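You operate a simulated robot arm through the tools that you are given. There is no shell and no other tool. Be economical: measure what you need, move in short steps, check, and stop when the job is done.

Carry out the task below with a simulated two-armed robot. There is one attempt and no reset: what you move stays moved.

Task
Pick up the yellow chock from the top of the washing table with one hand, pass it to the other hand and put it on the upper shelf of the green cart. Set down upright: yellow chock.
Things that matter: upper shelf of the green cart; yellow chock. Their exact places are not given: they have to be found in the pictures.

It is judged by the outcome, as a careful person would: the job done as asked, and still so three seconds after it is handed in. It fails if anything else is knocked over, pushed out of place, dropped, spilled or broken.

Robot
Two 6-joint arms with two-finger parallel grippers on one trunk, on a base that drives. Base frame: it is fixed to the floor where the robot stands at the start and does not move with it; the origin is under the middle of the robot, x ahead of it, y to its left, z up; the surface under the hand at the start is at about z = 860. Lengths are in mm, angles in rad, forces in N, time in s.
The left shoulder is at the start at [-96, 177, 781], the right one opposite. With the tool pointing down near the work surface each hand reaches from about 100 to 680 mm from the robot's upright axis, wherever it stands, measured 20 degrees to its own side. Places, roughly: upper shelf of the green cart [-200, 3000, 700]. Payload 1.57 kg a hand.
The TCP of each hand is the grasp point between the finger pads, 30 mm short of the fingertips. In the tool frame z runs along the fingers and y along their closing line. Largest opening 80 mm; finger width 17, thickness 12; the body of the gripper, 40 by 82 mm, starts 80 mm behind the TCP.
Orientation is told as [roll, pitch, yaw] about the base's x, y, z axes, in that order, counted from this pose: with the fingers straight down and closing along the base's y, the tool's x points along the base's -x, its y along +y and its z along -z.

Tools
- The arms move only by the tool jog_arm. It takes "left_targets", "right_targets" or both (then of equal length, played together; a hand with none holds still); each is a list of rows, each an object of numbers (a shift or turn left out is 0, a gripper value left out holds the last): "x", "y", "z": the shift along the base's x, y, z in units of 300 mm (1.0 is 300 mm); "rx", "ry", "rz": the turn, a rotation vector about the base's x, y, z in units of 120 degrees (1.0 is 120 degrees); "gripper": the gripper command, from -1 (shut) to 1 (fully open), values between in proportion. In form: [{"x": .., "y": .., "z": .., "rx": .., "ry": .., "rz": .., "gripper": ..}, ...]. A call has 1 to 12 rows; each row is the pose to reach, as a shift and turn from the pose commanded when the call began. A call with a number of a shift or a turn outside -1 to 1 is refused whole. A row lasts 0.2 s, in which the tool goes at most 50 mm and 0.15 rad; a call with a longer step from one row to the next is refused whole, and so is a gripper value outside its range. A pose out of reach is approached as far as the arm can. The call stops where the force on the tool passes 40 N (or 10 N more than at its start, if that is more) or the arm is blocked; 0.2 s more then pass. The fingers move at their own pace (about 72 mm/s each) and stop on an object; they squeeze with about 30 N. The grip force told is the motor's: it shows also when the fingers shut on nothing. Time passes only in rows, and 0.2 s behind the last, so rows that repeat a pose let the fingers close. The reply holds the time, the measured pose of the TCP, the force on the tool along the base axes, the opening and the grip force, in the units named above and with some noise, with the torque about the TCP (base axes, N m) and any sound that the robot's microphone picked up.
- Cameras (640 x 400 px; columns grow to the right, rows downward): "scene" is now at [37.3, -13.7, 1500]; the picture's right is [-0.17, -0.99, 0.00], its down [-0.75, 0.13, -0.65] and it looks along [0.64, -0.11, -0.76] (base axes); focal length 277 px, centre (320, 200). "left" rides on the left gripper at [72, 7, -122] in its tool frame; the picture's right is [-0.09, 1.00, 0.00], its down [-0.84, -0.08, -0.54] and it looks along [-0.54, -0.05, 0.84] (tool axes); focal length 238 px, centre (320, 200). "right" rides on the right gripper at [72, -7, -122] in its tool frame; the picture's right is [0.09, 1.00, 0.00], its down [-0.84, 0.08, -0.54] and it looks along [-0.54, 0.05, 0.84] (tool axes); focal length 238 px, centre (320, 200).
- snapshot(camera): a new picture of that camera. It takes no simulated time.
- slide_trunk(by): slides the trunk up (or, below 0, down) by that many mm; the arms and the scene camera ride with it, the base frame stays. It gives what a move gives, with no picture.
- roll_base(legs): drives the robot by 1 to 6 legs, each [ahead, left, turn to the left] in mm, mm and rad, along the robot's own axes; the way and the turn of a leg run together, so that a leg with both is an arc; at most 1500 mm and 3.142 rad a leg. The arms and the cameras ride along, it lands a little off, and it stops where it bumps. It gives what a move gives.
- head_to(pan, tilt): turns the head with the scene camera to pan (to the left, within 2.496 rad either way) and tilt (down, from -0.506 to 1.204), counted from straight ahead of the robot. It gives what a move gives.
- probe_pixels(camera, pixels): for up to 12 pixels [column, row] of the newest picture of that camera ("zoom" is the newest enlarged one), the place [x, y, z] in the base frame of the surface seen there, good to about 2 mm. It takes no simulated time.
- close_up(camera, box): a new picture of the part [left, top, right, bottom] of that camera's present view, enlarged. It takes no simulated time.
- sign_off(): hands the job in; it is judged then, once.

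Keep the steps short. Do not move on a guess: measure, check each grasp and each placing, and mend mistakes. In all there are 80 turns and 78 pictures (those below and enlarged ones count). Leave the grippers open and the arms clear of the work at the hand-in unless told otherwise, and finish with a single line.

The tools are called after "Emit:" as a command line: name --argument value ..., lists and objects as JSON in quotes. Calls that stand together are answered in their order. jog_arm: Moves the arms, as the interface text tells. Its arguments: {"type":"object","properties":{"left_targets":{"type":"array"},"right_targets":{"type":"array"}},"required":[]} The other tools are called the same way: slide_trunk (by) slides the trunk up or down; roll_base (legs) drives the base; head_to (pan, tilt) turns the head that bears the scene camera; snapshot (camera) takes a picture; probe_pixels (camera, pixels) gives the place of the surface under pixels of a picture; close_up (camera, box) takes an enlarged picture of a part of a camera's view; sign_off () hands the job in.

At the start:

```text
t: 0.0
left_ee_pos: [488.9, 131.8, 1104.4]
left_orientation: [0.0, -0.001, 0.001]
left_force: [-0.6, 0.3, 0.5]
left_torque: [0.02, -0.03, 0.02]
left_grip_width: 79.8
left_finger_force: 0.0
right_ee_pos: [390.8, -274.2, 1131.1]
right_orientation: [0.001, 0.0, 0.0]
right_force: [0.1, -0.2, 0.1]
right_torque: [-0.03, -0.03, 0.03]
right_grip_width: 79.8
right_finger_force: 0.1
trunk travel left (down, up): [-225.0, 103.0]
robot x, y, heading: [-4.3, -0.4, -0.002]
head pan, tilt: [-0.168, 0.867]
```

scene: 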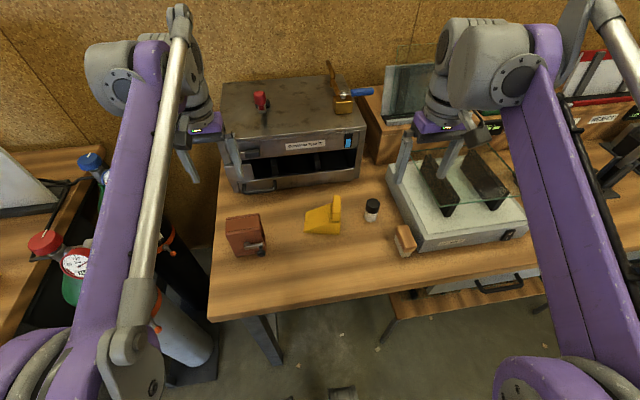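
right: 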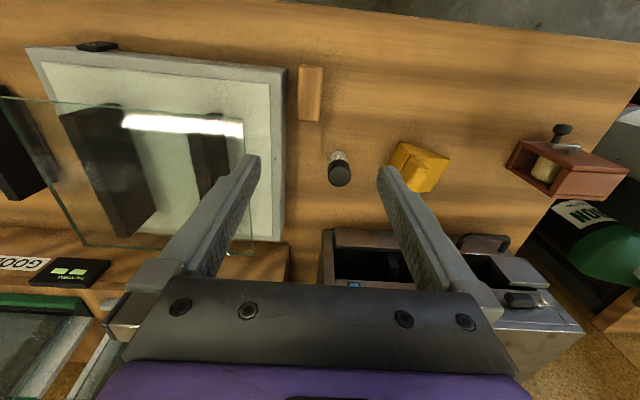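
left: 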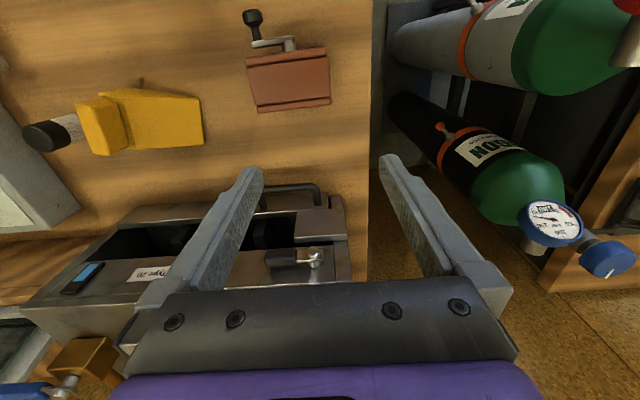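

I see a yellow wedge at about (323,217) on the table ahead. I'll enlarge it to see its shape.

Emit:
close_up --camera "scene" --box '[220, 170, 420, 295]'

Emit:
close_up --camera "left" --box '[0, 50, 240, 200]'

```text
3.20 times, centred on (320, 232) of scene
```

zoom: 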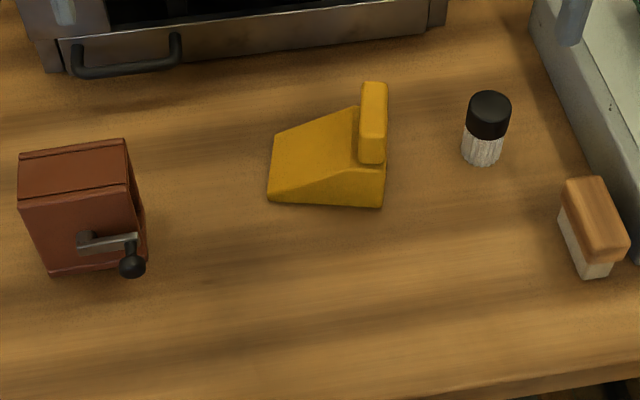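

```text
2.67 times, centred on (120, 125) of left
```

zoom: 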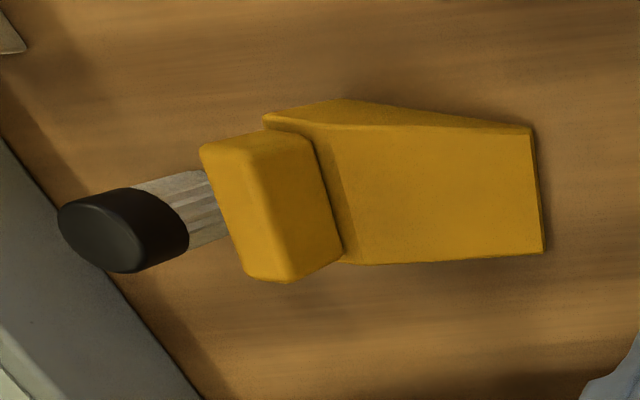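

The chock is a ramp with an upright block at its right (−y) end. I'll measure its corners and neighbours.

Emit:
probe_pixels --camera "zoom" --pixels '[[210, 150], [300, 140], [335, 245], [250, 268], [270, 200], [325, 190], [345, 105], [525, 132], [538, 248], [360, 258], [440, 190], [580, 200]]'

Emit:
probe_pixels --camera "scene" --pixels '[[336, 197], [334, 215], [339, 233], [305, 231], [322, 225], [322, 212], [372, 203], [250, 222], [405, 232], [322, 250], [308, 211], [339, 198]]'

```text
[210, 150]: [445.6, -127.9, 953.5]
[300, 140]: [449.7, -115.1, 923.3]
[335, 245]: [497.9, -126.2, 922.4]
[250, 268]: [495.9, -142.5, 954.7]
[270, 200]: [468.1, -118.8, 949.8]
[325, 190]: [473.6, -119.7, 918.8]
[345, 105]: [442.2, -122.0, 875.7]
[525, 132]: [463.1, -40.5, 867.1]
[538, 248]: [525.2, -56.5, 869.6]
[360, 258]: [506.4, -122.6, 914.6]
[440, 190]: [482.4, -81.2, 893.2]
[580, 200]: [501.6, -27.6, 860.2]
```

```text
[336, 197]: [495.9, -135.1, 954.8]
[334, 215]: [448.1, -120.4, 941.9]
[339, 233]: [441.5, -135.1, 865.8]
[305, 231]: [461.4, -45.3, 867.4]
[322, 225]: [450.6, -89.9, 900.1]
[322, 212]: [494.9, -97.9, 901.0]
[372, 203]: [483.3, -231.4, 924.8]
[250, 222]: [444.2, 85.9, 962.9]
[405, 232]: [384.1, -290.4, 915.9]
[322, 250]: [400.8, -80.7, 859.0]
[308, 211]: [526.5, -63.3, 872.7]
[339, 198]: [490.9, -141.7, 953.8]
```

The chock is 64 mm wide and about 100 mm long, and it lies 14.5° off y. Its post top is at z≈955, roughly (470,-130). Before I touch it, I'll turn the head left to look at the cart.

Emit:
head_to --pan 1.6 --tilt 0.25

Emit:
snapshot --camera "scene"

```text
t: 1.8
left_ee_pos: [488.5, 131.1, 1105.0]
left_orientation: [0.001, 0.001, 0.0]
left_force: [0.3, -0.6, -1.2]
left_torque: [0.01, 0.02, 0.0]
left_grip_width: 79.7
left_finger_force: 0.0
right_ee_pos: [390.2, -274.4, 1130.6]
right_orientation: [0.001, 0.0, -0.001]
right_force: [0.0, 0.1, 0.1]
right_torque: [0.02, -0.02, 0.0]
right_grip_width: 79.8
right_finger_force: 0.0
trunk travel left (down, up): [-225.0, 103.0]
robot x, y, heading: [2.1, -0.3, -0.0]
head pan, tilt: [1.6, 0.25]
```

```text
72 pictures are left
```

scene: 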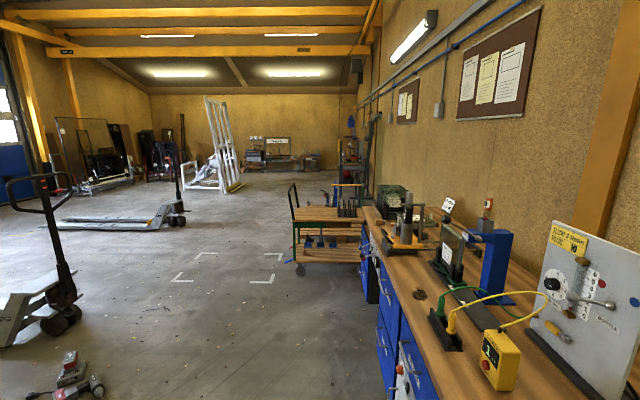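

The green cart is at about (325,225), past a workbench on the right. I'll enlarge it and measure it.

Emit:
close_up --camera "scene" --box '[270, 170, 398, 290]'

Emit:
probe_pixels --camera "scene" --pixels '[[300, 219], [330, 218], [365, 219], [300, 209], [330, 210], [340, 213], [383, 300], [375, 218], [295, 190], [300, 270], [182, 210], [400, 380]]'

```text
3.33 times, centred on (334, 230) of scene
```

zoom: 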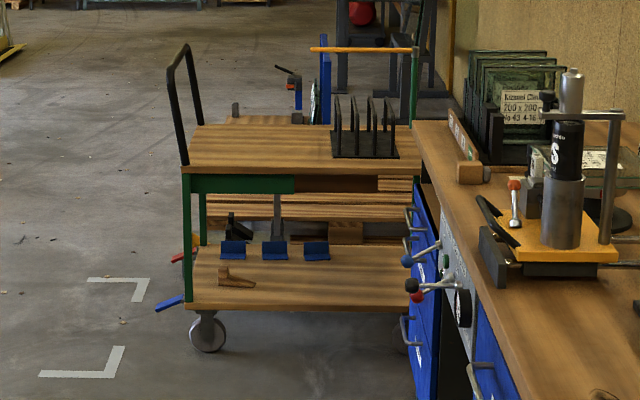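

```text
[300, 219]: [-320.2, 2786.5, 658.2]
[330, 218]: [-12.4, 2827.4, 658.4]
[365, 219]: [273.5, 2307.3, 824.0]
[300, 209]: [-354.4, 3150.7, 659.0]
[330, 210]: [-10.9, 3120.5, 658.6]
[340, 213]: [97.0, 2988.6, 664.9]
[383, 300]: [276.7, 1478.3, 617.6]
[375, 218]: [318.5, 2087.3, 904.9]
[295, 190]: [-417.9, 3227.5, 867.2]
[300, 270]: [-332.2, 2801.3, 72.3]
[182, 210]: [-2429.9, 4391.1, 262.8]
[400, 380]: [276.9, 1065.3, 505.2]
```

The shelf top is at z≈658.5, and it is free for x −380…−30, y 2780…3200. I'll bring the right hand above the post at (472,-131), yawed −14.5° so it closes across the post's 22 mm thickness, with the fingers partly open.

Emit:
jog_arm --right_targets '[{"x": 0.055, "y": 0.096, "z": -0.06, "rz": -0.024, "gripper": 0.4}, {"x": 0.11, "y": 0.19, "z": -0.12, "rz": -0.048}, {"x": 0.164, "y": 0.287, "z": -0.18, "rz": -0.072}, {"x": 0.218, "y": 0.382, "z": -0.24, "rz": -0.097}, {"x": 0.273, "y": 0.478, "z": -0.303, "rz": -0.121}, {"x": 0.273, "y": 0.478, "z": -0.303, "rz": -0.121}]'

Emit:
snapshot --camera "right"

Emit:
head_to --pan -0.1 --tilt 0.85

Emit:
snapshot --camera "scene"

```text
t: 3.2
left_ee_pos: [487.9, 131.5, 1105.1]
left_orientation: [0.0, 0.0, 0.0]
left_force: [-0.5, -0.3, 0.4]
left_torque: [-0.05, 0.0, -0.03]
left_grip_width: 79.9
left_finger_force: 0.1
right_ee_pos: [472.4, -130.0, 1037.6]
right_orientation: [0.0, 0.0, -0.256]
right_force: [0.7, -0.1, 0.1]
right_torque: [0.01, 0.01, 0.02]
right_grip_width: 55.9
right_finger_force: 0.0
trunk travel left (down, up): [-225.0, 103.0]
robot x, y, heading: [-0.4, 1.2, -0.001]
head pan, tilt: [1.6, 0.25]
```

```text
70 pictures are left
```

right: 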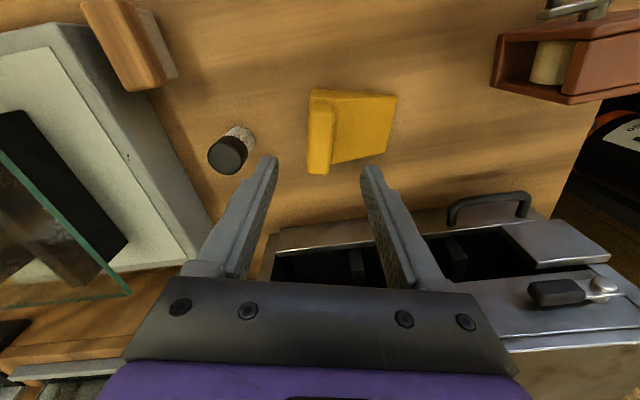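

```text
t: 4.9
left_ee_pos: [489.1, 131.7, 1104.4]
left_orientation: [-0.001, 0.0, 0.0]
left_force: [1.4, 0.8, -0.2]
left_torque: [0.02, 0.0, 0.02]
left_grip_width: 80.0
left_finger_force: 0.0
right_ee_pos: [472.5, -129.8, 1038.6]
right_orientation: [0.0, -0.001, -0.252]
right_force: [-0.2, 0.2, -0.3]
right_torque: [-0.02, 0.0, -0.02]
right_grip_width: 55.9
right_finger_force: 0.0
trunk travel left (down, up): [-225.0, 103.0]
robot x, y, heading: [-0.2, -1.5, -0.0]
head pan, tilt: [-0.099, 0.85]
```

```text
69 pictures are left
```

scene: 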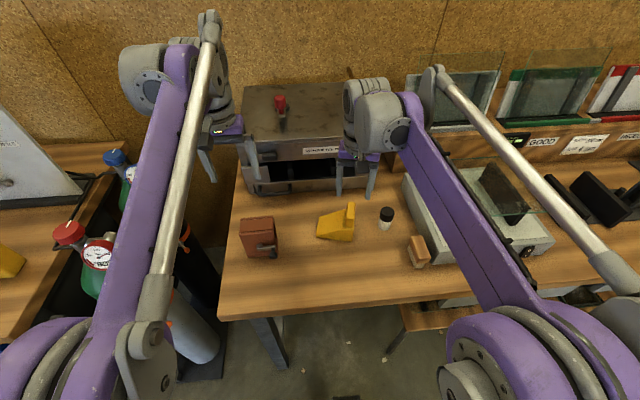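

The hand hovers right over the post. I'll probe the post faces from the right camera, along with the furnace front edge and the nearest top edge.

Emit:
probe_pixels --camera "right" --pixels '[[310, 112], [328, 112], [309, 168], [327, 168], [319, 140], [336, 130], [345, 130], [340, 155], [300, 233], [400, 213], [228, 155], [385, 120]]'

Emit:
probe_pixels --camera "scene" --pixels '[[325, 155], [290, 175], [340, 100], [260, 150]]'

```text
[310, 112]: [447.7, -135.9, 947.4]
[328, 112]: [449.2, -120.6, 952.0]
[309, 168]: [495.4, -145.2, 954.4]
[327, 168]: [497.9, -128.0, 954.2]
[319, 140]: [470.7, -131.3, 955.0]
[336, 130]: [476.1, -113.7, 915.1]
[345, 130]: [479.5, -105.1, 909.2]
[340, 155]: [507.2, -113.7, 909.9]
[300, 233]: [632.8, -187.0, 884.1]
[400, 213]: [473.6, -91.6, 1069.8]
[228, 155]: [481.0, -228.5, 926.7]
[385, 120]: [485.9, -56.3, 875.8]
```

```text
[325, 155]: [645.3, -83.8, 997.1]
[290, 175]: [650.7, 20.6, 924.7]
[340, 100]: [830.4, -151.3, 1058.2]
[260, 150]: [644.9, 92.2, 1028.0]
```

The post centre is confirmed at (471,-131.5), its top is at 955 and the ramp joint is at about 917. I'll descend 85 mm to TCP z≈953 and close.

Emit:
jog_arm --right_targets '[{"z": -0.1}, {"z": -0.19}, {"z": -0.25}, {"z": -0.283}, {"z": -0.283}, {"z": -0.283, "gripper": -1}, {"z": -0.283, "gripper": -1}, {"z": -0.283, "gripper": -1}, {"z": -0.283, "gripper": -1}]'

Emit:
snapshot --camera "right"

```text
t: 6.9
left_ee_pos: [489.3, 132.1, 1103.7]
left_orientation: [-0.001, -0.002, -0.001]
left_force: [-0.6, -0.1, 0.5]
left_torque: [0.0, 0.02, -0.02]
left_grip_width: 80.0
left_finger_force: 0.0
right_ee_pos: [472.7, -130.9, 956.4]
right_orientation: [0.0, 0.0, -0.253]
right_force: [1.6, 1.6, 0.5]
right_torque: [0.1, -0.01, 0.01]
right_grip_width: 21.7
right_finger_force: 29.3
trunk travel left (down, up): [-225.0, 103.0]
robot x, y, heading: [-2.7, -2.9, -0.002]
head pan, tilt: [-0.099, 0.85]
```

```text
68 pictures are left
```

right: 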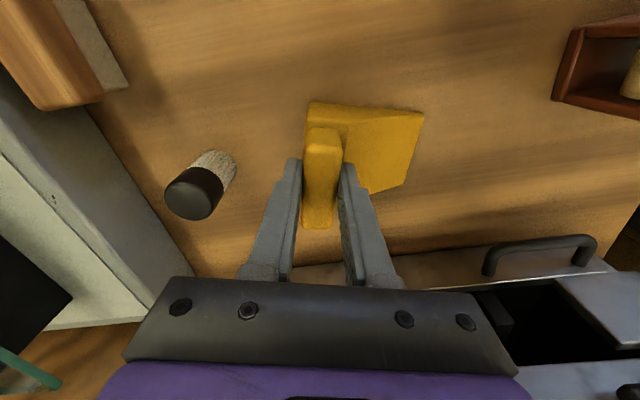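

It has gripped at 21.7 mm with 29 N. Next I'll lift it straight up 150 mm.

Emit:
jog_arm --right_targets '[{"z": 0.05}, {"z": 0.15}, {"z": 0.25}, {"z": 0.35}, {"z": 0.45}, {"z": 0.5}, {"z": 0.5}]'

Emit:
snapshot --camera "right"

```text
t: 8.5
left_ee_pos: [489.0, 131.4, 1104.1]
left_orientation: [0.0, 0.001, 0.001]
left_force: [-0.7, -0.1, 0.3]
left_torque: [0.0, -0.01, -0.04]
left_grip_width: 79.9
left_finger_force: 0.0
right_ee_pos: [473.2, -131.1, 1105.1]
right_orientation: [-0.001, 0.0, -0.252]
right_force: [-1.1, -1.2, -4.4]
right_torque: [-0.07, 0.02, 0.0]
right_grip_width: 21.6
right_finger_force: 29.9
trunk travel left (down, up): [-225.0, 103.0]
robot x, y, heading: [0.5, -2.7, -0.002]
head pan, tilt: [-0.099, 0.85]
```

```text
67 pictures are left
```

right: 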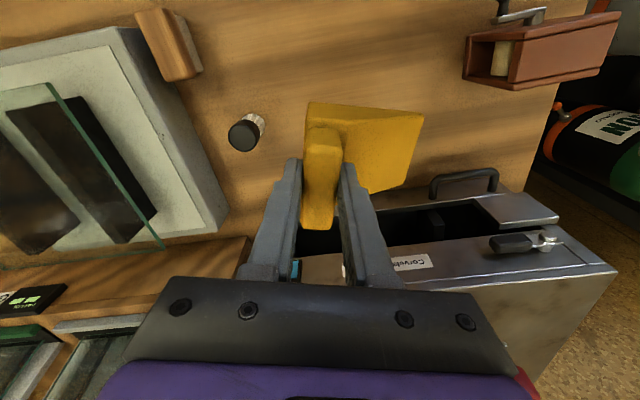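

It is held and weighs about 4.5 N. For the handover I'll turn the right hand to yaw 0.6 at about (430,-80,1105), so the ramp's low end points left and back toward the left arm.

Emit:
jog_arm --right_targets '[{"x": -0.02, "y": 0.02, "rz": 0.05}, {"x": -0.04, "y": 0.045, "rz": 0.11}, {"x": -0.06, "y": 0.07, "rz": 0.17}, {"x": -0.08, "y": 0.095, "rz": 0.23}, {"x": -0.1, "y": 0.12, "rz": 0.29}, {"x": -0.12, "y": 0.145, "rz": 0.35}, {"x": -0.143, "y": 0.17, "rz": 0.407}, {"x": -0.143, "y": 0.17, "rz": 0.407}]'

Emit:
snapshot --camera "scene"

Emit:
snapshot --camera "left"

```text
t: 10.3
left_ee_pos: [489.0, 130.6, 1103.9]
left_orientation: [-0.001, 0.0, 0.001]
left_force: [1.0, -0.1, -0.1]
left_torque: [0.02, 0.02, 0.01]
left_grip_width: 79.8
left_finger_force: 0.2
right_ee_pos: [430.9, -80.1, 1105.0]
right_orientation: [0.0, 0.001, 0.6]
right_force: [0.6, -0.5, -3.7]
right_torque: [-0.1, -0.06, 0.0]
right_grip_width: 21.5
right_finger_force: 29.7
trunk travel left (down, up): [-225.0, 103.0]
robot x, y, heading: [-0.0, -1.2, 0.003]
head pan, tilt: [-0.099, 0.85]
```

```text
66 pictures are left
```

scene: 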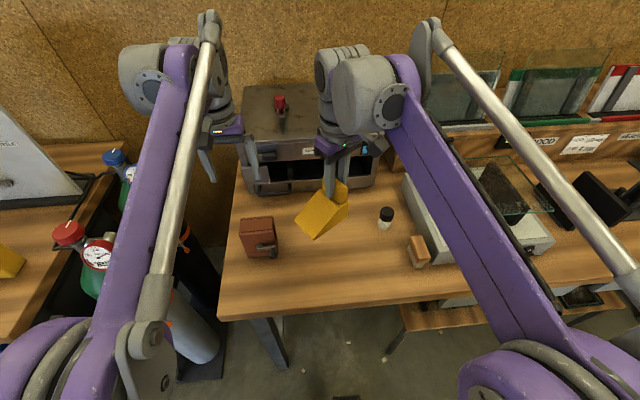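

```text
65 pictures are left
```

left: 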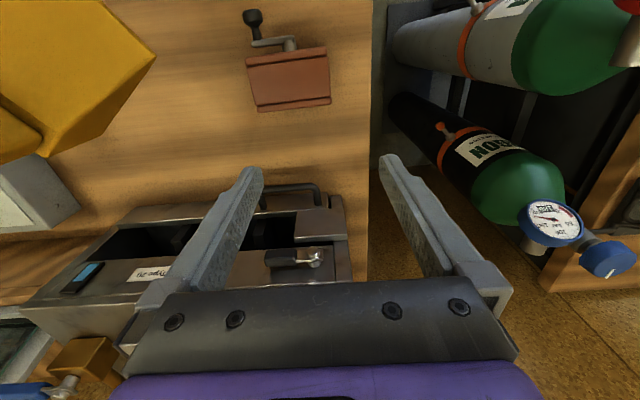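

The right hand is in place. I'll move the left hand to a pre-grasp 160 mm back from the ramp, pitched 40° and yawed to face it, so that it comes down at 50° from the low end.

Emit:
jog_arm --left_targets '[{"x": -0.052, "y": -0.033, "z": 0.03, "rx": -0.018, "ry": -0.034, "rz": -0.049, "gripper": 1}, {"x": -0.104, "y": -0.066, "z": 0.06, "rx": -0.036, "ry": -0.068, "rz": -0.099}, {"x": -0.157, "y": -0.1, "z": 0.09, "rx": -0.054, "ry": -0.102, "rz": -0.148}, {"x": -0.209, "y": -0.133, "z": 0.12, "rx": -0.072, "ry": -0.136, "rz": -0.197}, {"x": -0.261, "y": -0.167, "z": 0.15, "rx": -0.09, "ry": -0.17, "rz": -0.247}, {"x": -0.313, "y": -0.2, "z": 0.17, "rx": -0.108, "ry": -0.204, "rz": -0.296}, {"x": -0.366, "y": -0.233, "z": 0.19, "rx": -0.126, "ry": -0.238, "rz": -0.345}, {"x": -0.418, "y": -0.267, "z": 0.2, "rx": -0.144, "ry": -0.272, "rz": -0.395}, {"x": -0.47, "y": -0.3, "z": 0.205, "rx": -0.1617, "ry": -0.3064, "rz": -0.4442}, {"x": -0.47, "y": -0.3, "z": 0.205, "rx": -0.1617, "ry": -0.3064, "rz": -0.4442}]'

Emit:
snapshot --camera "scene"

Emit:
snapshot --camera "left"

```text
t: 12.5
left_ee_pos: [348.5, 42.1, 1165.0]
left_orientation: [0.001, -0.701, -0.973]
left_force: [-0.3, 0.1, -0.8]
left_torque: [0.05, 0.04, 0.03]
left_grip_width: 80.0
left_finger_force: 0.0
right_ee_pos: [431.1, -79.3, 1104.4]
right_orientation: [0.001, -0.001, 0.598]
right_force: [0.4, 0.6, -4.5]
right_torque: [-0.06, -0.06, 0.05]
right_grip_width: 21.8
right_finger_force: 30.4
trunk travel left (down, up): [-225.0, 103.0]
robot x, y, heading: [1.0, -0.7, -0.002]
head pan, tilt: [-0.099, 0.85]
```

```text
64 pictures are left
```

scene: 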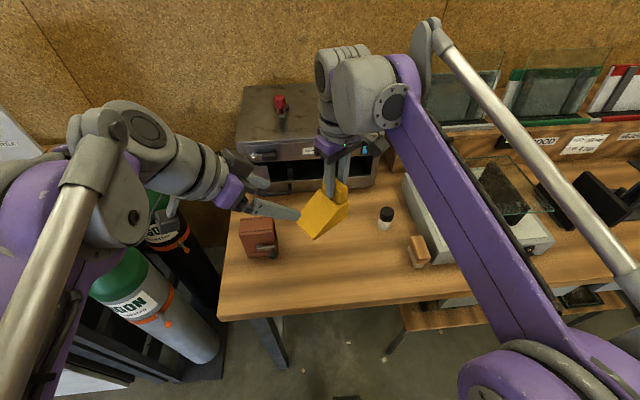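

```text
63 pictures are left
```

left: 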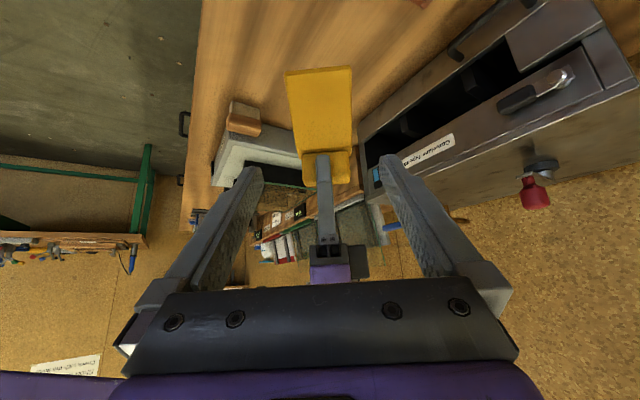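

The view is clear and the ramp is roughly centred between the left fingers. I'll probe its edges for exact centring.

Emit:
probe_pixels --camera "left" --pixels '[[289, 78], [349, 71], [294, 110], [351, 105], [302, 145], [352, 142], [320, 110], [318, 160], [325, 200]]'

```text
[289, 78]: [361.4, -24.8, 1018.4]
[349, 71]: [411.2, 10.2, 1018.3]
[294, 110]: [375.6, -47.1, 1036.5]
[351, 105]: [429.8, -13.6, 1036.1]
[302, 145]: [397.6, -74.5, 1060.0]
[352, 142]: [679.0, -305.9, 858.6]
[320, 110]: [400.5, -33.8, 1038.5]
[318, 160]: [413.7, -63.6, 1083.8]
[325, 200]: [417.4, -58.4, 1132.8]
```

The edges put the ramp's lateral centre at about 315, against 311 for the left TCP. To calibrate this I'll probe the left fingertips themselves and more ramp edge points in an enlarged picture.

Emit:
close_up --camera "left" --box '[220, 50, 420, 175]'

Emit:
probe_pixels --camera "left" --pixels '[[256, 172], [388, 161], [259, 180], [384, 170], [250, 190], [395, 180]]'

```text
3.20 times, centred on (320, 112) of left
```

zoom: 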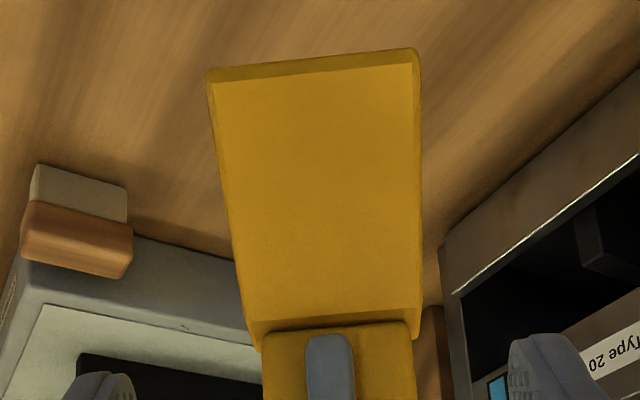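

```text
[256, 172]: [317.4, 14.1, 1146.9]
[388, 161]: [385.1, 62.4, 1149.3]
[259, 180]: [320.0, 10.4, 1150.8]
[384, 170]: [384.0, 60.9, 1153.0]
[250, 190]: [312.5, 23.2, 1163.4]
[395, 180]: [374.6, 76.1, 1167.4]
```

Emit:
probe_pixels --camera "zoom" --pixels '[[226, 150], [417, 150], [239, 230], [418, 230], [213, 90], [415, 70], [212, 74], [415, 52], [248, 290], [418, 290], [267, 360], [408, 360]]'

```text
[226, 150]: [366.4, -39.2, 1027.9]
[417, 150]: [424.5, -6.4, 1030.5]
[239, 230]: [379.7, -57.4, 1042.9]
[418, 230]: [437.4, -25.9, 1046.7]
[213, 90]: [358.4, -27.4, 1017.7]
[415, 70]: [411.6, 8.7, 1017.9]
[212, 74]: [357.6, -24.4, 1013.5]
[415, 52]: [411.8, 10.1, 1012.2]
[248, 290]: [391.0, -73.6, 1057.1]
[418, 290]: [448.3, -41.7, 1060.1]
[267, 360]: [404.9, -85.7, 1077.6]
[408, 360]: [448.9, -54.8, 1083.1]
```

The ramp centre is about 2 mm off my fingers' centre, so I'll include that correction. I'll advance 70 % of the approach and check.

Emit:
jog_arm --left_targets '[{"x": 0.035, "y": -0.049, "z": -0.072}, {"x": 0.07, "y": -0.097, "z": -0.143}, {"x": 0.105, "y": -0.146, "z": -0.215}, {"x": 0.14, "y": -0.195, "z": -0.286}, {"x": 0.14, "y": -0.195, "z": -0.286}]'

Emit:
snapshot --camera "left"

Emit:
snapshot --camera "scene"

```text
t: 13.7
left_ee_pos: [388.7, -18.1, 1077.4]
left_orientation: [0.001, -0.697, -0.968]
left_force: [0.3, 0.5, 0.0]
left_torque: [-0.02, 0.02, 0.01]
left_grip_width: 79.8
left_finger_force: 0.0
right_ee_pos: [429.4, -80.8, 1104.6]
right_orientation: [-0.001, 0.001, 0.598]
right_force: [0.6, -0.3, -3.1]
right_torque: [-0.05, -0.03, -0.01]
right_grip_width: 21.6
right_finger_force: 29.9
trunk travel left (down, up): [-225.0, 103.0]
robot x, y, heading: [-0.8, 1.1, 0.002]
head pan, tilt: [-0.099, 0.85]
```

```text
61 pictures are left
```

left: 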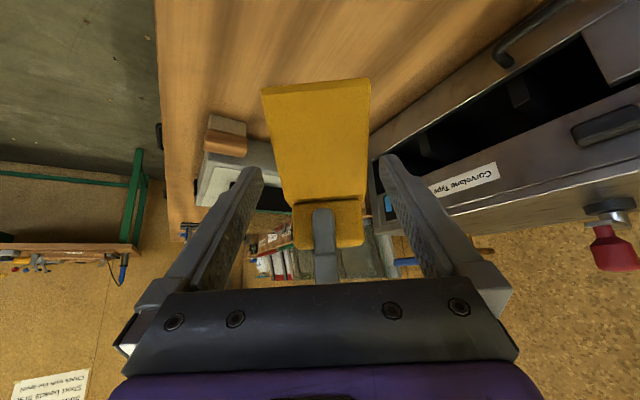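

```text
60 pictures are left
```

scene: 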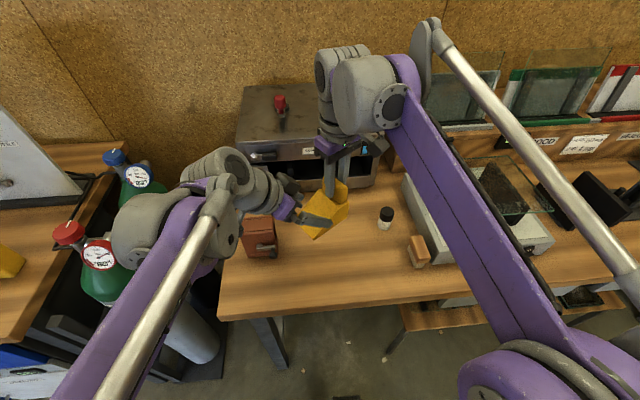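

The chock is well centred and nothing is touching. I'll go the remaining 46 mm in small steps, without closing yet.

Emit:
jog_arm --left_targets '[{"x": 0.02, "y": -0.028, "z": -0.042}, {"x": 0.04, "y": -0.056, "z": -0.083}, {"x": 0.062, "y": -0.082, "z": -0.119}, {"x": 0.062, "y": -0.082, "z": -0.119}]'

Emit:
snapshot --camera "left"

```text
t: 14.7
left_ee_pos: [408.8, -41.4, 1044.6]
left_orientation: [0.001, -0.698, -0.972]
left_force: [-0.5, -0.3, -0.3]
left_torque: [-0.03, 0.02, 0.03]
left_grip_width: 80.2
left_finger_force: 0.1
right_ee_pos: [430.5, -79.9, 1105.1]
right_orientation: [-0.001, -0.001, 0.598]
right_force: [-0.8, 0.6, -4.3]
right_torque: [-0.05, -0.03, 0.01]
right_grip_width: 21.5
right_finger_force: 29.9
trunk travel left (down, up): [-225.0, 103.0]
robot x, y, heading: [1.2, -1.2, -0.004]
head pan, tilt: [-0.099, 0.85]
```

```text
59 pictures are left
```

left: 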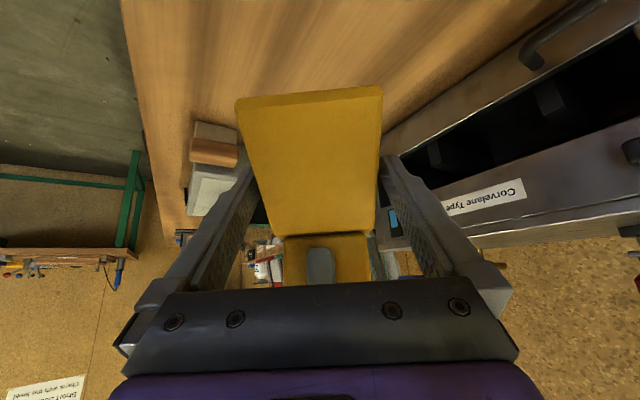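

The fingers straddle the ramp with no contact. Closing the left gripper.

Emit:
jog_arm --left_targets '[{"gripper": -1}, {"gripper": -1}, {"gripper": -1}, {"gripper": -1}]'

Emit:
snapshot --camera "left"

```text
t: 15.7
left_ee_pos: [409.2, -42.7, 1044.8]
left_orientation: [0.0, -0.699, -0.971]
left_force: [-9.3, -7.4, -0.9]
left_torque: [0.23, -0.02, -0.38]
left_grip_width: 69.7
left_finger_force: 30.6
right_ee_pos: [431.4, -79.3, 1104.9]
right_orientation: [0.001, -0.001, 0.598]
right_force: [9.9, 6.6, 0.0]
right_torque: [0.26, -0.45, -0.1]
right_grip_width: 21.5
right_finger_force: 30.2
trunk travel left (down, up): [-225.0, 103.0]
robot x, y, heading: [1.8, -2.0, 0.002]
head pan, tilt: [-0.099, 0.85]
```

```text
58 pictures are left
```

left: 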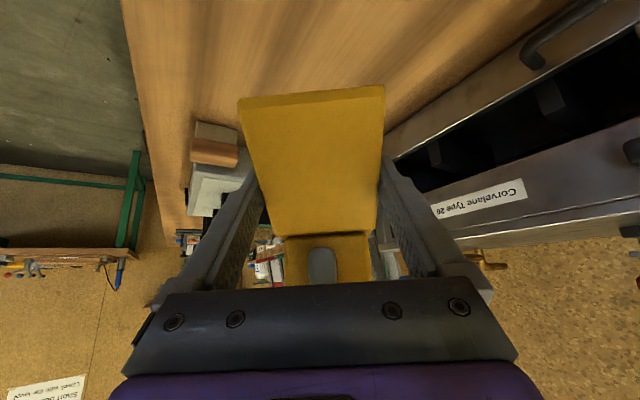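

It has gripped at 69.7 mm, but with a side load of about 12 N along (-0.8,-0.6). I'll ease the left hand 2 mm that way to relieve it.

Emit:
jog_arm --left_targets '[{"x": -0.0055, "y": -0.004}, {"x": -0.0055, "y": -0.004}]'

Emit:
close_up --camera "left" --box '[220, 70, 420, 300]'

```text
t: 16.3
left_ee_pos: [408.0, -43.1, 1044.1]
left_orientation: [0.001, -0.699, -0.97]
left_force: [-0.2, -1.1, -0.6]
left_torque: [-0.32, 0.64, -0.08]
left_grip_width: 69.6
left_finger_force: 29.8
right_ee_pos: [430.3, -79.2, 1103.9]
right_orientation: [-0.001, 0.003, 0.599]
right_force: [-0.1, 0.4, -1.2]
right_torque: [0.35, -0.68, 0.04]
right_grip_width: 21.7
right_finger_force: 29.8
trunk travel left (down, up): [-225.0, 103.0]
robot x, y, heading: [2.1, 0.2, 0.001]
head pan, tilt: [-0.099, 0.85]
```

```text
1.74 times, centred on (320, 185) of left
```

zoom: 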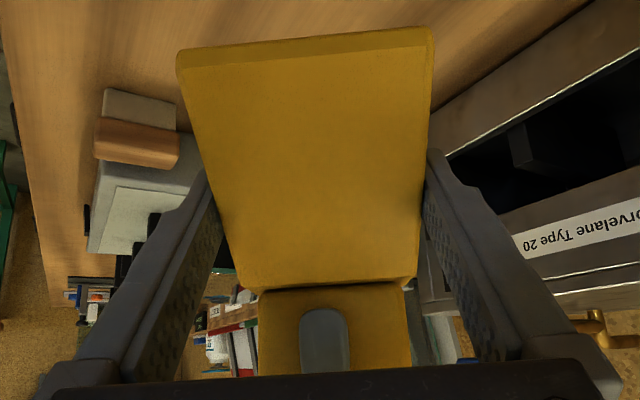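

The load is relieved (under 2 N) and both hands hold the chock. Now I'll open the right hand to about 50 mm in place, then check that the left hand carries it.

Emit:
jog_arm --right_targets '[{"gripper": 0.25}, {"gripper": 0.25}, {"gripper": 0.25}]'

Emit:
snapshot --camera "left"

```text
t: 17.1
left_ee_pos: [407.8, -43.3, 1042.2]
left_orientation: [0.0, -0.699, -0.972]
left_force: [-0.3, -0.4, 0.1]
left_torque: [0.05, 0.03, -0.01]
left_grip_width: 69.7
left_finger_force: 30.2
right_ee_pos: [431.5, -78.3, 1103.4]
right_orientation: [0.0, 0.0, 0.599]
right_force: [-0.3, 0.0, 0.1]
right_torque: [0.02, 0.01, 0.0]
right_grip_width: 50.0
right_finger_force: 0.1
trunk travel left (down, up): [-225.0, 103.0]
robot x, y, heading: [-1.7, 0.2, 0.002]
head pan, tilt: [-0.099, 0.85]
```

```text
56 pictures are left
```

left: 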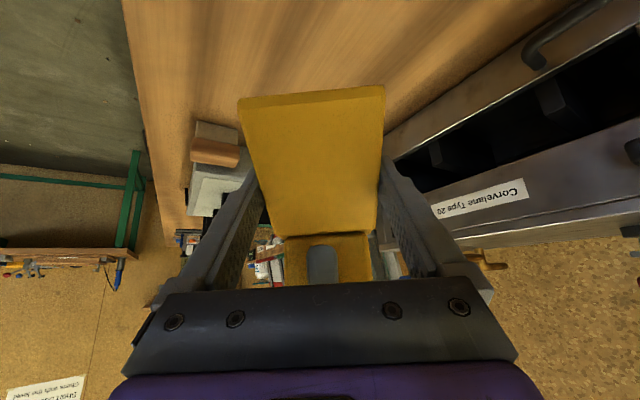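

The chock stays put in the left hand. I'll raise the right hand straight up 130 mm, clear of it, and reread the forces.

Emit:
jog_arm --right_targets '[{"z": 0.06}, {"z": 0.14}, {"z": 0.24}, {"z": 0.34}, {"z": 0.43}, {"z": 0.43}]'

Emit:
snapshot --camera "scene"

Emit:
snapshot --camera "right"

```text
t: 18.5
left_ee_pos: [407.0, -43.7, 1044.4]
left_orientation: [0.0, -0.699, -0.972]
left_force: [-1.0, 0.3, 0.4]
left_torque: [0.08, 0.02, 0.0]
left_grip_width: 69.3
left_finger_force: 30.6
right_ee_pos: [424.4, -80.0, 1226.8]
right_orientation: [-0.001, -0.001, 0.6]
right_force: [0.0, -0.3, -0.4]
right_torque: [0.02, 0.0, 0.01]
right_grip_width: 49.9
right_finger_force: 0.0
right hand out of reach, approached as far as the arm can: row 5, 6
trunk travel left (down, up): [-225.0, 103.0]
robot x, y, heading: [-0.0, 2.0, -0.001]
head pan, tilt: [-0.099, 0.85]
```

```text
55 pictures are left
```

scene: 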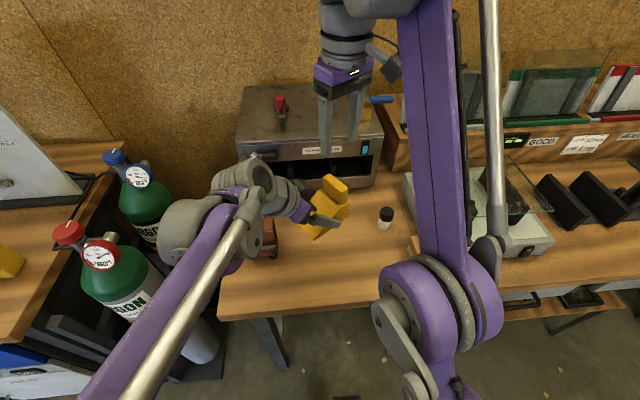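

```text
54 pictures are left
```

right: 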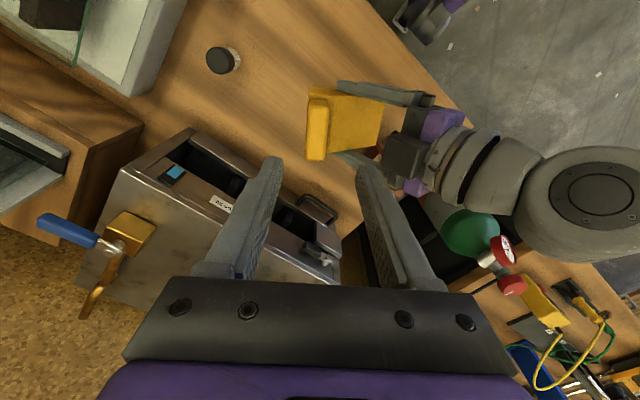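

The left hand holds it alone. I'll retract the right hand right and back, to about (290,-260,1110), with its yaw undone, before driving.

Emit:
jog_arm --right_targets '[{"x": -0.02, "y": -0.1, "z": -0.06, "rz": -0.04}, {"x": -0.08, "y": -0.2, "z": -0.12, "rz": -0.08}, {"x": -0.15, "y": -0.3, "z": -0.18, "rz": -0.12}, {"x": -0.22, "y": -0.4, "z": -0.24, "rz": -0.16}, {"x": -0.3, "y": -0.48, "z": -0.3, "rz": -0.2}, {"x": -0.38, "y": -0.54, "z": -0.36, "rz": -0.24}, {"x": -0.45, "y": -0.6, "z": -0.4, "rz": -0.286}, {"x": -0.45, "y": -0.6, "z": -0.4, "rz": -0.286}]'

Emit:
snapshot --camera "scene"

Emit:
close_up --camera "scene" --box '[240, 150, 400, 270]'

```text
t: 20.3
left_ee_pos: [406.9, -42.6, 1043.3]
left_orientation: [0.0, -0.699, -0.969]
left_force: [-0.1, 0.0, 0.3]
left_torque: [0.09, 0.06, -0.02]
left_grip_width: 69.4
left_finger_force: 29.7
right_ee_pos: [291.3, -262.1, 1104.8]
right_orientation: [0.0, 0.0, -0.001]
right_force: [-0.7, -0.9, 0.4]
right_torque: [0.01, 0.01, -0.01]
right_grip_width: 50.0
right_finger_force: 0.1
trunk travel left (down, up): [-225.0, 103.0]
robot x, y, heading: [-1.1, -2.1, -0.003]
head pan, tilt: [-0.099, 0.85]
```

```text
53 pictures are left
```

scene: 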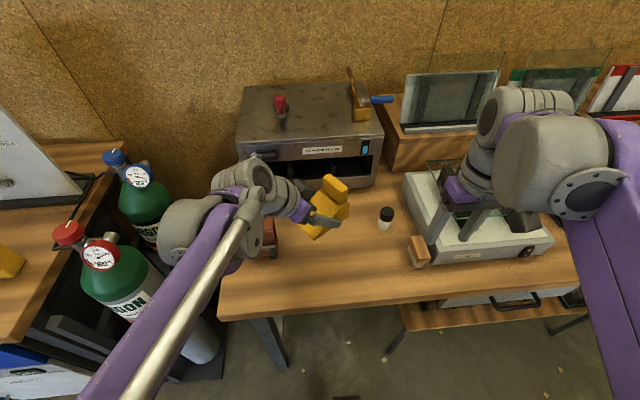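

```text
3.33 times, centred on (320, 210) of scene
```

zoom: 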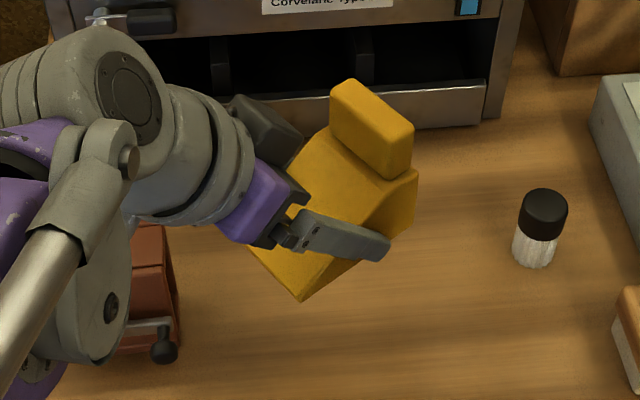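

The chock looks level in the left hand. Before backing off, I'll look behind and to the left for obstacles.

Emit:
head_to --pan 2.3 --tilt 0.5

Emit:
snapshot --camera "scene"

```text
t: 22.5
left_ee_pos: [406.9, -42.6, 1043.4]
left_orientation: [0.001, -0.698, -0.973]
left_force: [-0.9, 0.5, 0.5]
left_torque: [0.07, 0.06, -0.01]
left_grip_width: 69.7
left_finger_force: 29.3
right_ee_pos: [291.0, -261.0, 1105.1]
right_orientation: [0.001, 0.001, 0.0]
right_force: [0.0, -0.3, 0.0]
right_torque: [0.01, 0.03, 0.01]
right_grip_width: 49.9
right_finger_force: 0.0
trunk travel left (down, up): [-225.0, 103.0]
robot x, y, heading: [1.5, -0.1, 0.0]
head pan, tilt: [2.3, 0.499]
```

```text
51 pictures are left
```

scene: 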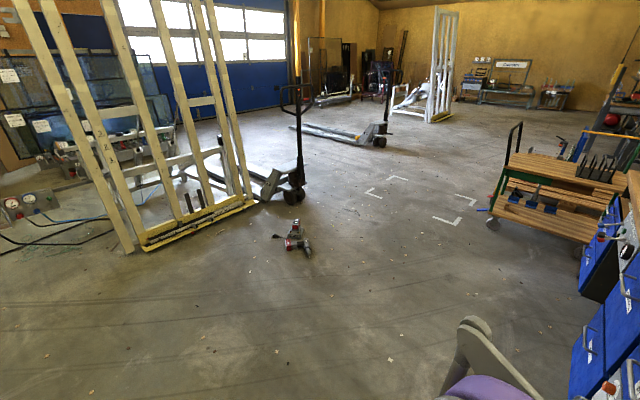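

Emit:
probe_pixels --camera "scene" --pixels '[[290, 245], [308, 255], [295, 203], [146, 247], [300, 340], [400, 330], [275, 238], [440, 230]]'

```text
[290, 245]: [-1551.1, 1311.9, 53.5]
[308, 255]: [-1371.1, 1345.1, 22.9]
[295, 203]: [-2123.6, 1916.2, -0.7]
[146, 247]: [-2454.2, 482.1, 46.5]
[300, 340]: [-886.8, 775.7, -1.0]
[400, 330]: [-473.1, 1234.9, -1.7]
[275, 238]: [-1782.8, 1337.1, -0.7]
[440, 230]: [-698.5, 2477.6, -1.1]
```

The floor is clear around x=-400; the drills lie at x≈-1400. I'll back up 400 mm and then turn left 90°.

Emit:
roll_base --legs '[[-400, 0, 0], [0, 0, 1.571]]'

Emit:
head_to --pan 0 --tilt 0.6

Emit:
snapshot --camera "scene"

```text
t: 28.8
left_ee_pos: [-349.9, 405.4, 1044.6]
left_orientation: [-0.001, -0.7, 0.579]
left_force: [-0.6, 0.2, -0.6]
left_torque: [-0.03, 0.06, 0.0]
left_grip_width: 69.9
left_finger_force: 30.1
right_ee_pos: [-135.1, 282.5, 1104.9]
right_orientation: [0.001, -0.001, 1.55]
right_force: [-0.3, 0.7, -0.7]
right_torque: [-0.03, 0.0, -0.04]
right_grip_width: 50.1
right_finger_force: 0.1
trunk travel left (down, up): [-225.0, 103.0]
robot x, y, heading: [-403.8, -1.0, 1.552]
head pan, tilt: [2.3, 0.499]
```

```text
t: 30.9
left_ee_pos: [-350.2, 404.2, 1043.4]
left_orientation: [-0.001, -0.697, 0.578]
left_force: [-0.1, 0.3, -0.1]
left_torque: [-0.02, 0.09, 0.03]
left_grip_width: 69.5
left_finger_force: 29.4
right_ee_pos: [-134.7, 283.3, 1106.9]
right_orientation: [-0.001, -0.002, 1.549]
right_force: [-0.7, -0.9, -0.3]
right_torque: [0.0, -0.03, 0.0]
right_grip_width: 50.0
right_finger_force: 0.0
trunk travel left (down, up): [-225.0, 103.0]
robot x, y, heading: [-402.3, -0.3, 1.545]
head pan, tilt: [0.0, 0.6]
```

```text
50 pictures are left
```

scene: 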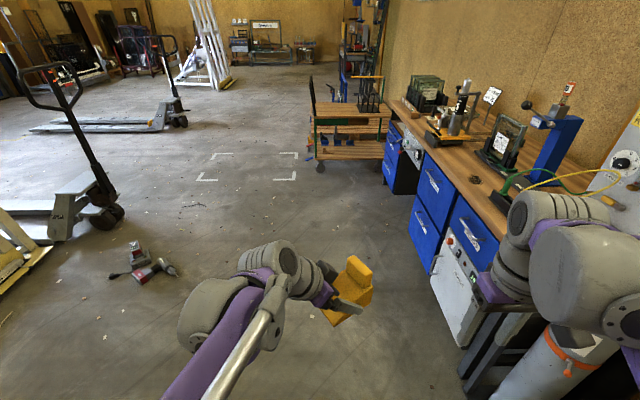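

The chock is held and the lane to the cart is clear. I'll drive to about y≈2000, drifting right about 100 mm, and re-measure there.

Emit:
roll_base --legs '[[1400, 0, 0.022], [600, -80, 0]]'

Emit:
snapshot --camera "scene"

```text
t: 41.0
left_ee_pos: [-263.4, 2425.5, 1044.4]
left_orientation: [0.002, -0.698, 0.598]
left_force: [0.7, -0.4, -0.1]
left_torque: [-0.05, 0.08, 0.0]
left_grip_width: 69.6
left_finger_force: 30.6
right_ee_pos: [-46.3, 2307.2, 1106.1]
right_orientation: [-0.001, 0.0, 1.569]
right_force: [1.1, -0.5, -0.1]
right_torque: [0.0, -0.02, 0.0]
right_grip_width: 50.2
right_finger_force: 0.1
trunk travel left (down, up): [-225.0, 103.0]
robot x, y, heading: [-305.9, 2018.5, 1.565]
head pan, tilt: [0.0, 0.6]
```

```text
49 pictures are left
```

scene: 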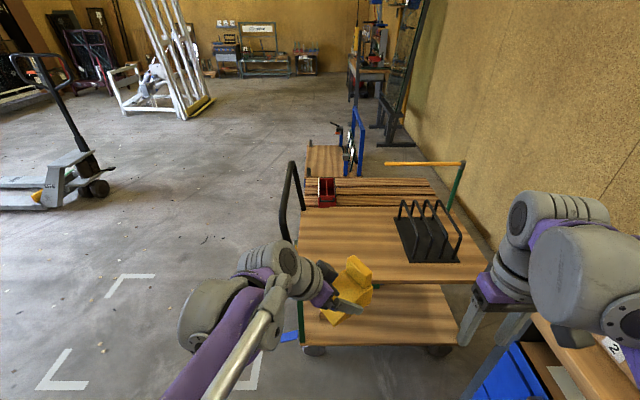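

The cart is close ahead with its shelf in view. I'll measure the shelf edges, handle, rack and bench corner.

Emit:
probe_pixels --camera "scene" --pixels '[[303, 278], [400, 281], [465, 280], [304, 212], [380, 212], [405, 258], [455, 258], [402, 204], [290, 165], [282, 220], [540, 325], [350, 230]]'

```text
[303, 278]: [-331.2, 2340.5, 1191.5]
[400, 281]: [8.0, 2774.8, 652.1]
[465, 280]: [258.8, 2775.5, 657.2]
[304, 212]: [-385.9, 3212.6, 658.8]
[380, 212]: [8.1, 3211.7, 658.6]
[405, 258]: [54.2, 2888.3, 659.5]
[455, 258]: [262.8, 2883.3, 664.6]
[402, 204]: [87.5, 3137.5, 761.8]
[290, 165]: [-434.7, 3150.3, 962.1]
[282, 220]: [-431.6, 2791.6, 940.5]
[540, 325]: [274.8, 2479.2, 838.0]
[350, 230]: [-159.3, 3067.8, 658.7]
```

Emit:
probe_pixels --camera "scene" --pixels '[[630, 280], [600, 240], [600, 340], [190, 310], [280, 260], [349, 315]]'

```text
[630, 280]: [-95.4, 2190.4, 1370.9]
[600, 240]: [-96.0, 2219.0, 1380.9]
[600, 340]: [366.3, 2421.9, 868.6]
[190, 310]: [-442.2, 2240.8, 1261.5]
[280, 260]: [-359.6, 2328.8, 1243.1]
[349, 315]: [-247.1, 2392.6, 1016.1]
```

There is clearance all round. I'll drive 380 mm ahead and 85 mm right, so the chock is over the free front-left part of the shelf.

Emit:
roll_base --legs '[[380, -85, 0.003]]'

Emit:
snapshot --camera "scene"

Emit:
snapshot --camera "left"

```text
t: 43.4
left_ee_pos: [-178.0, 2801.7, 1042.9]
left_orientation: [0.001, -0.698, 0.597]
left_force: [0.3, 0.3, -0.1]
left_torque: [-0.06, 0.09, 0.0]
left_grip_width: 69.7
left_finger_force: 30.4
right_ee_pos: [40.1, 2683.8, 1105.3]
right_orientation: [0.0, 0.002, 1.57]
right_force: [0.1, 0.0, 0.2]
right_torque: [-0.01, -0.01, 0.01]
right_grip_width: 50.1
right_finger_force: 0.1
trunk travel left (down, up): [-225.0, 103.0]
robot x, y, heading: [-224.0, 2398.3, 1.569]
head pan, tilt: [0.0, 0.6]
```

```text
48 pictures are left
```

scene: 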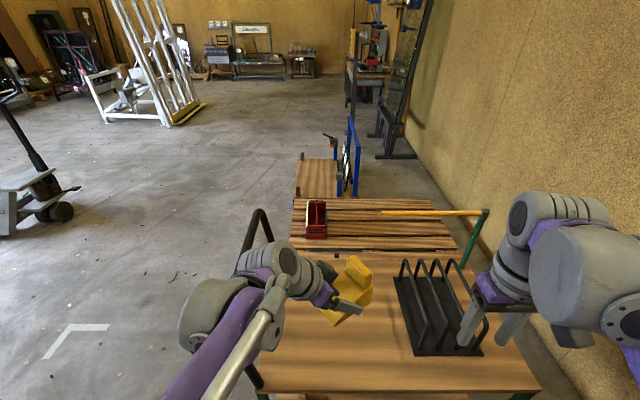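

```text
47 pictures are left
```

left: 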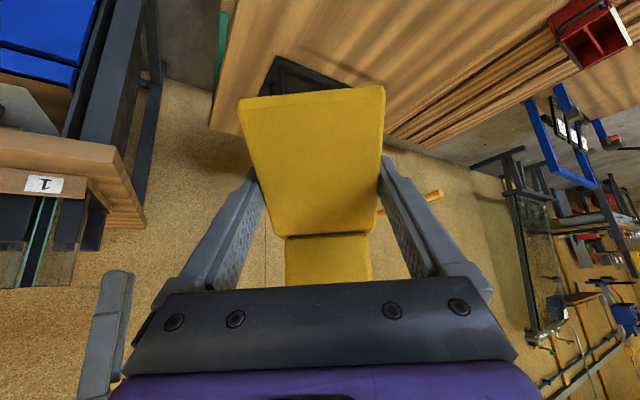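

The chock is over the shelf and the handle is well left. I'll lower the trunk by 225 mm; the chock's base should stop about 125 mm above the shelf.

Emit:
slide_trunk --by -225

Emit:
snapshot --camera "scene"

```text
t: 45.8
left_ee_pos: [-178.1, 2799.9, 817.9]
left_orientation: [0.0, -0.697, 0.598]
left_force: [-0.2, -0.1, 0.1]
left_torque: [-0.05, 0.05, 0.0]
left_grip_width: 69.8
left_finger_force: 30.3
right_ee_pos: [39.0, 2683.5, 881.3]
right_orientation: [0.0, -0.002, 1.568]
right_force: [-0.4, 0.0, 1.1]
right_torque: [0.01, 0.03, 0.01]
right_grip_width: 50.0
right_finger_force: 0.1
trunk travel left (down, up): [0.0, 328.0]
robot x, y, heading: [-221.5, 2393.9, 1.57]
head pan, tilt: [0.0, 0.6]
```

```text
46 pictures are left
```

scene: 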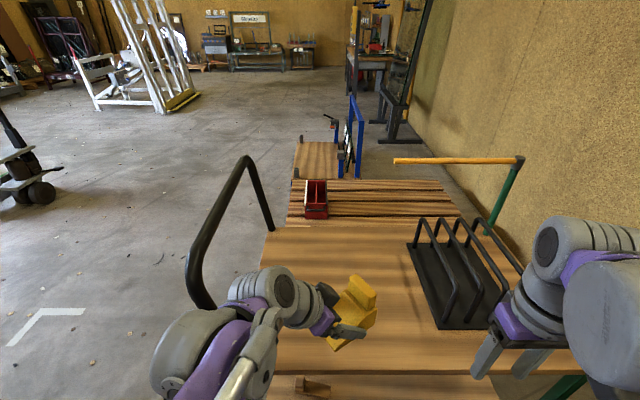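

The left elbow looks close to the handle, so I'll measure both.

Emit:
probe_pixels --camera "scene" --pixels '[[205, 300], [190, 262], [215, 220], [165, 345], [200, 318], [240, 285], [180, 330], [255, 275]]'

```text
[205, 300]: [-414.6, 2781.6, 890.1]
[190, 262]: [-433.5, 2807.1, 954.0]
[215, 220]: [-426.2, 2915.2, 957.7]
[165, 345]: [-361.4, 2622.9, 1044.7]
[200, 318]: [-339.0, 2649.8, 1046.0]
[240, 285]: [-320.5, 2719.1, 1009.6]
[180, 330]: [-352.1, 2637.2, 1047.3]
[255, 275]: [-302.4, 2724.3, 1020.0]
```

There is more than 100 mm of gap. I'll move the left hand 45 mm right and 55 mm forward, then down 75 mm, leaving about 48 mm to the shelf.

Emit:
jog_arm --left_targets '[{"x": 0.075, "y": 0.09}, {"x": 0.15, "y": 0.185}, {"x": 0.15, "y": 0.185, "z": -0.12}, {"x": 0.15, "y": 0.185, "z": -0.25}, {"x": 0.15, "y": 0.185, "z": -0.25}]'

Emit:
snapshot --camera "scene"

Emit:
close_up --camera "scene" --box '[260, 240, 460, 365]'

```text
t: 47.0
left_ee_pos: [-132.4, 2855.7, 742.6]
left_orientation: [0.0, -0.698, 0.599]
left_force: [-0.2, 0.2, -0.3]
left_torque: [-0.06, 0.07, -0.01]
left_grip_width: 69.5
left_finger_force: 29.8
right_ee_pos: [40.4, 2683.5, 880.6]
right_orientation: [0.0, 0.0, 1.57]
right_force: [0.6, 0.1, -0.3]
right_torque: [0.0, 0.03, 0.0]
right_grip_width: 50.0
right_finger_force: 0.0
trunk travel left (down, up): [0.0, 328.0]
robot x, y, heading: [-222.9, 2392.3, 1.572]
head pan, tilt: [0.0, 0.6]
```

```text
45 pictures are left
```

scene: 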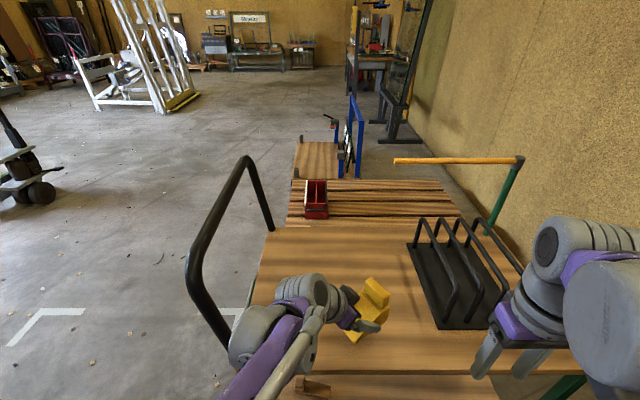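

```text
3.20 times, centred on (360, 302) of scene
```

zoom: 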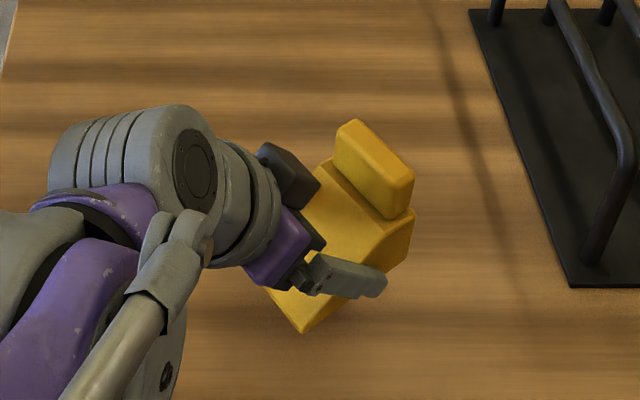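

Next I'll check the level and the height of the chock's bottom edges.

Emit:
probe_pixels --camera "zoom" --pixels '[[345, 128], [402, 180], [355, 160], [385, 195], [304, 325], [303, 331], [388, 265], [407, 240], [411, 215], [310, 215], [330, 300], [440, 300]]'

```text
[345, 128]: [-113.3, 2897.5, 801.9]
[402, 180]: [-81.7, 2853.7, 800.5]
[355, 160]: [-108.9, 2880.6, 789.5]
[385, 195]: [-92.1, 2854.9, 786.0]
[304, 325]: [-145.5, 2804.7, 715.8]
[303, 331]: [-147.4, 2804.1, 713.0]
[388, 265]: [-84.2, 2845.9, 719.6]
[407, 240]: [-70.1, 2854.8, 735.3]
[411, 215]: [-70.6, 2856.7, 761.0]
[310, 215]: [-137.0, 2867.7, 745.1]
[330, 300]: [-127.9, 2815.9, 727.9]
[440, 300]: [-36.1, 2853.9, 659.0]
```

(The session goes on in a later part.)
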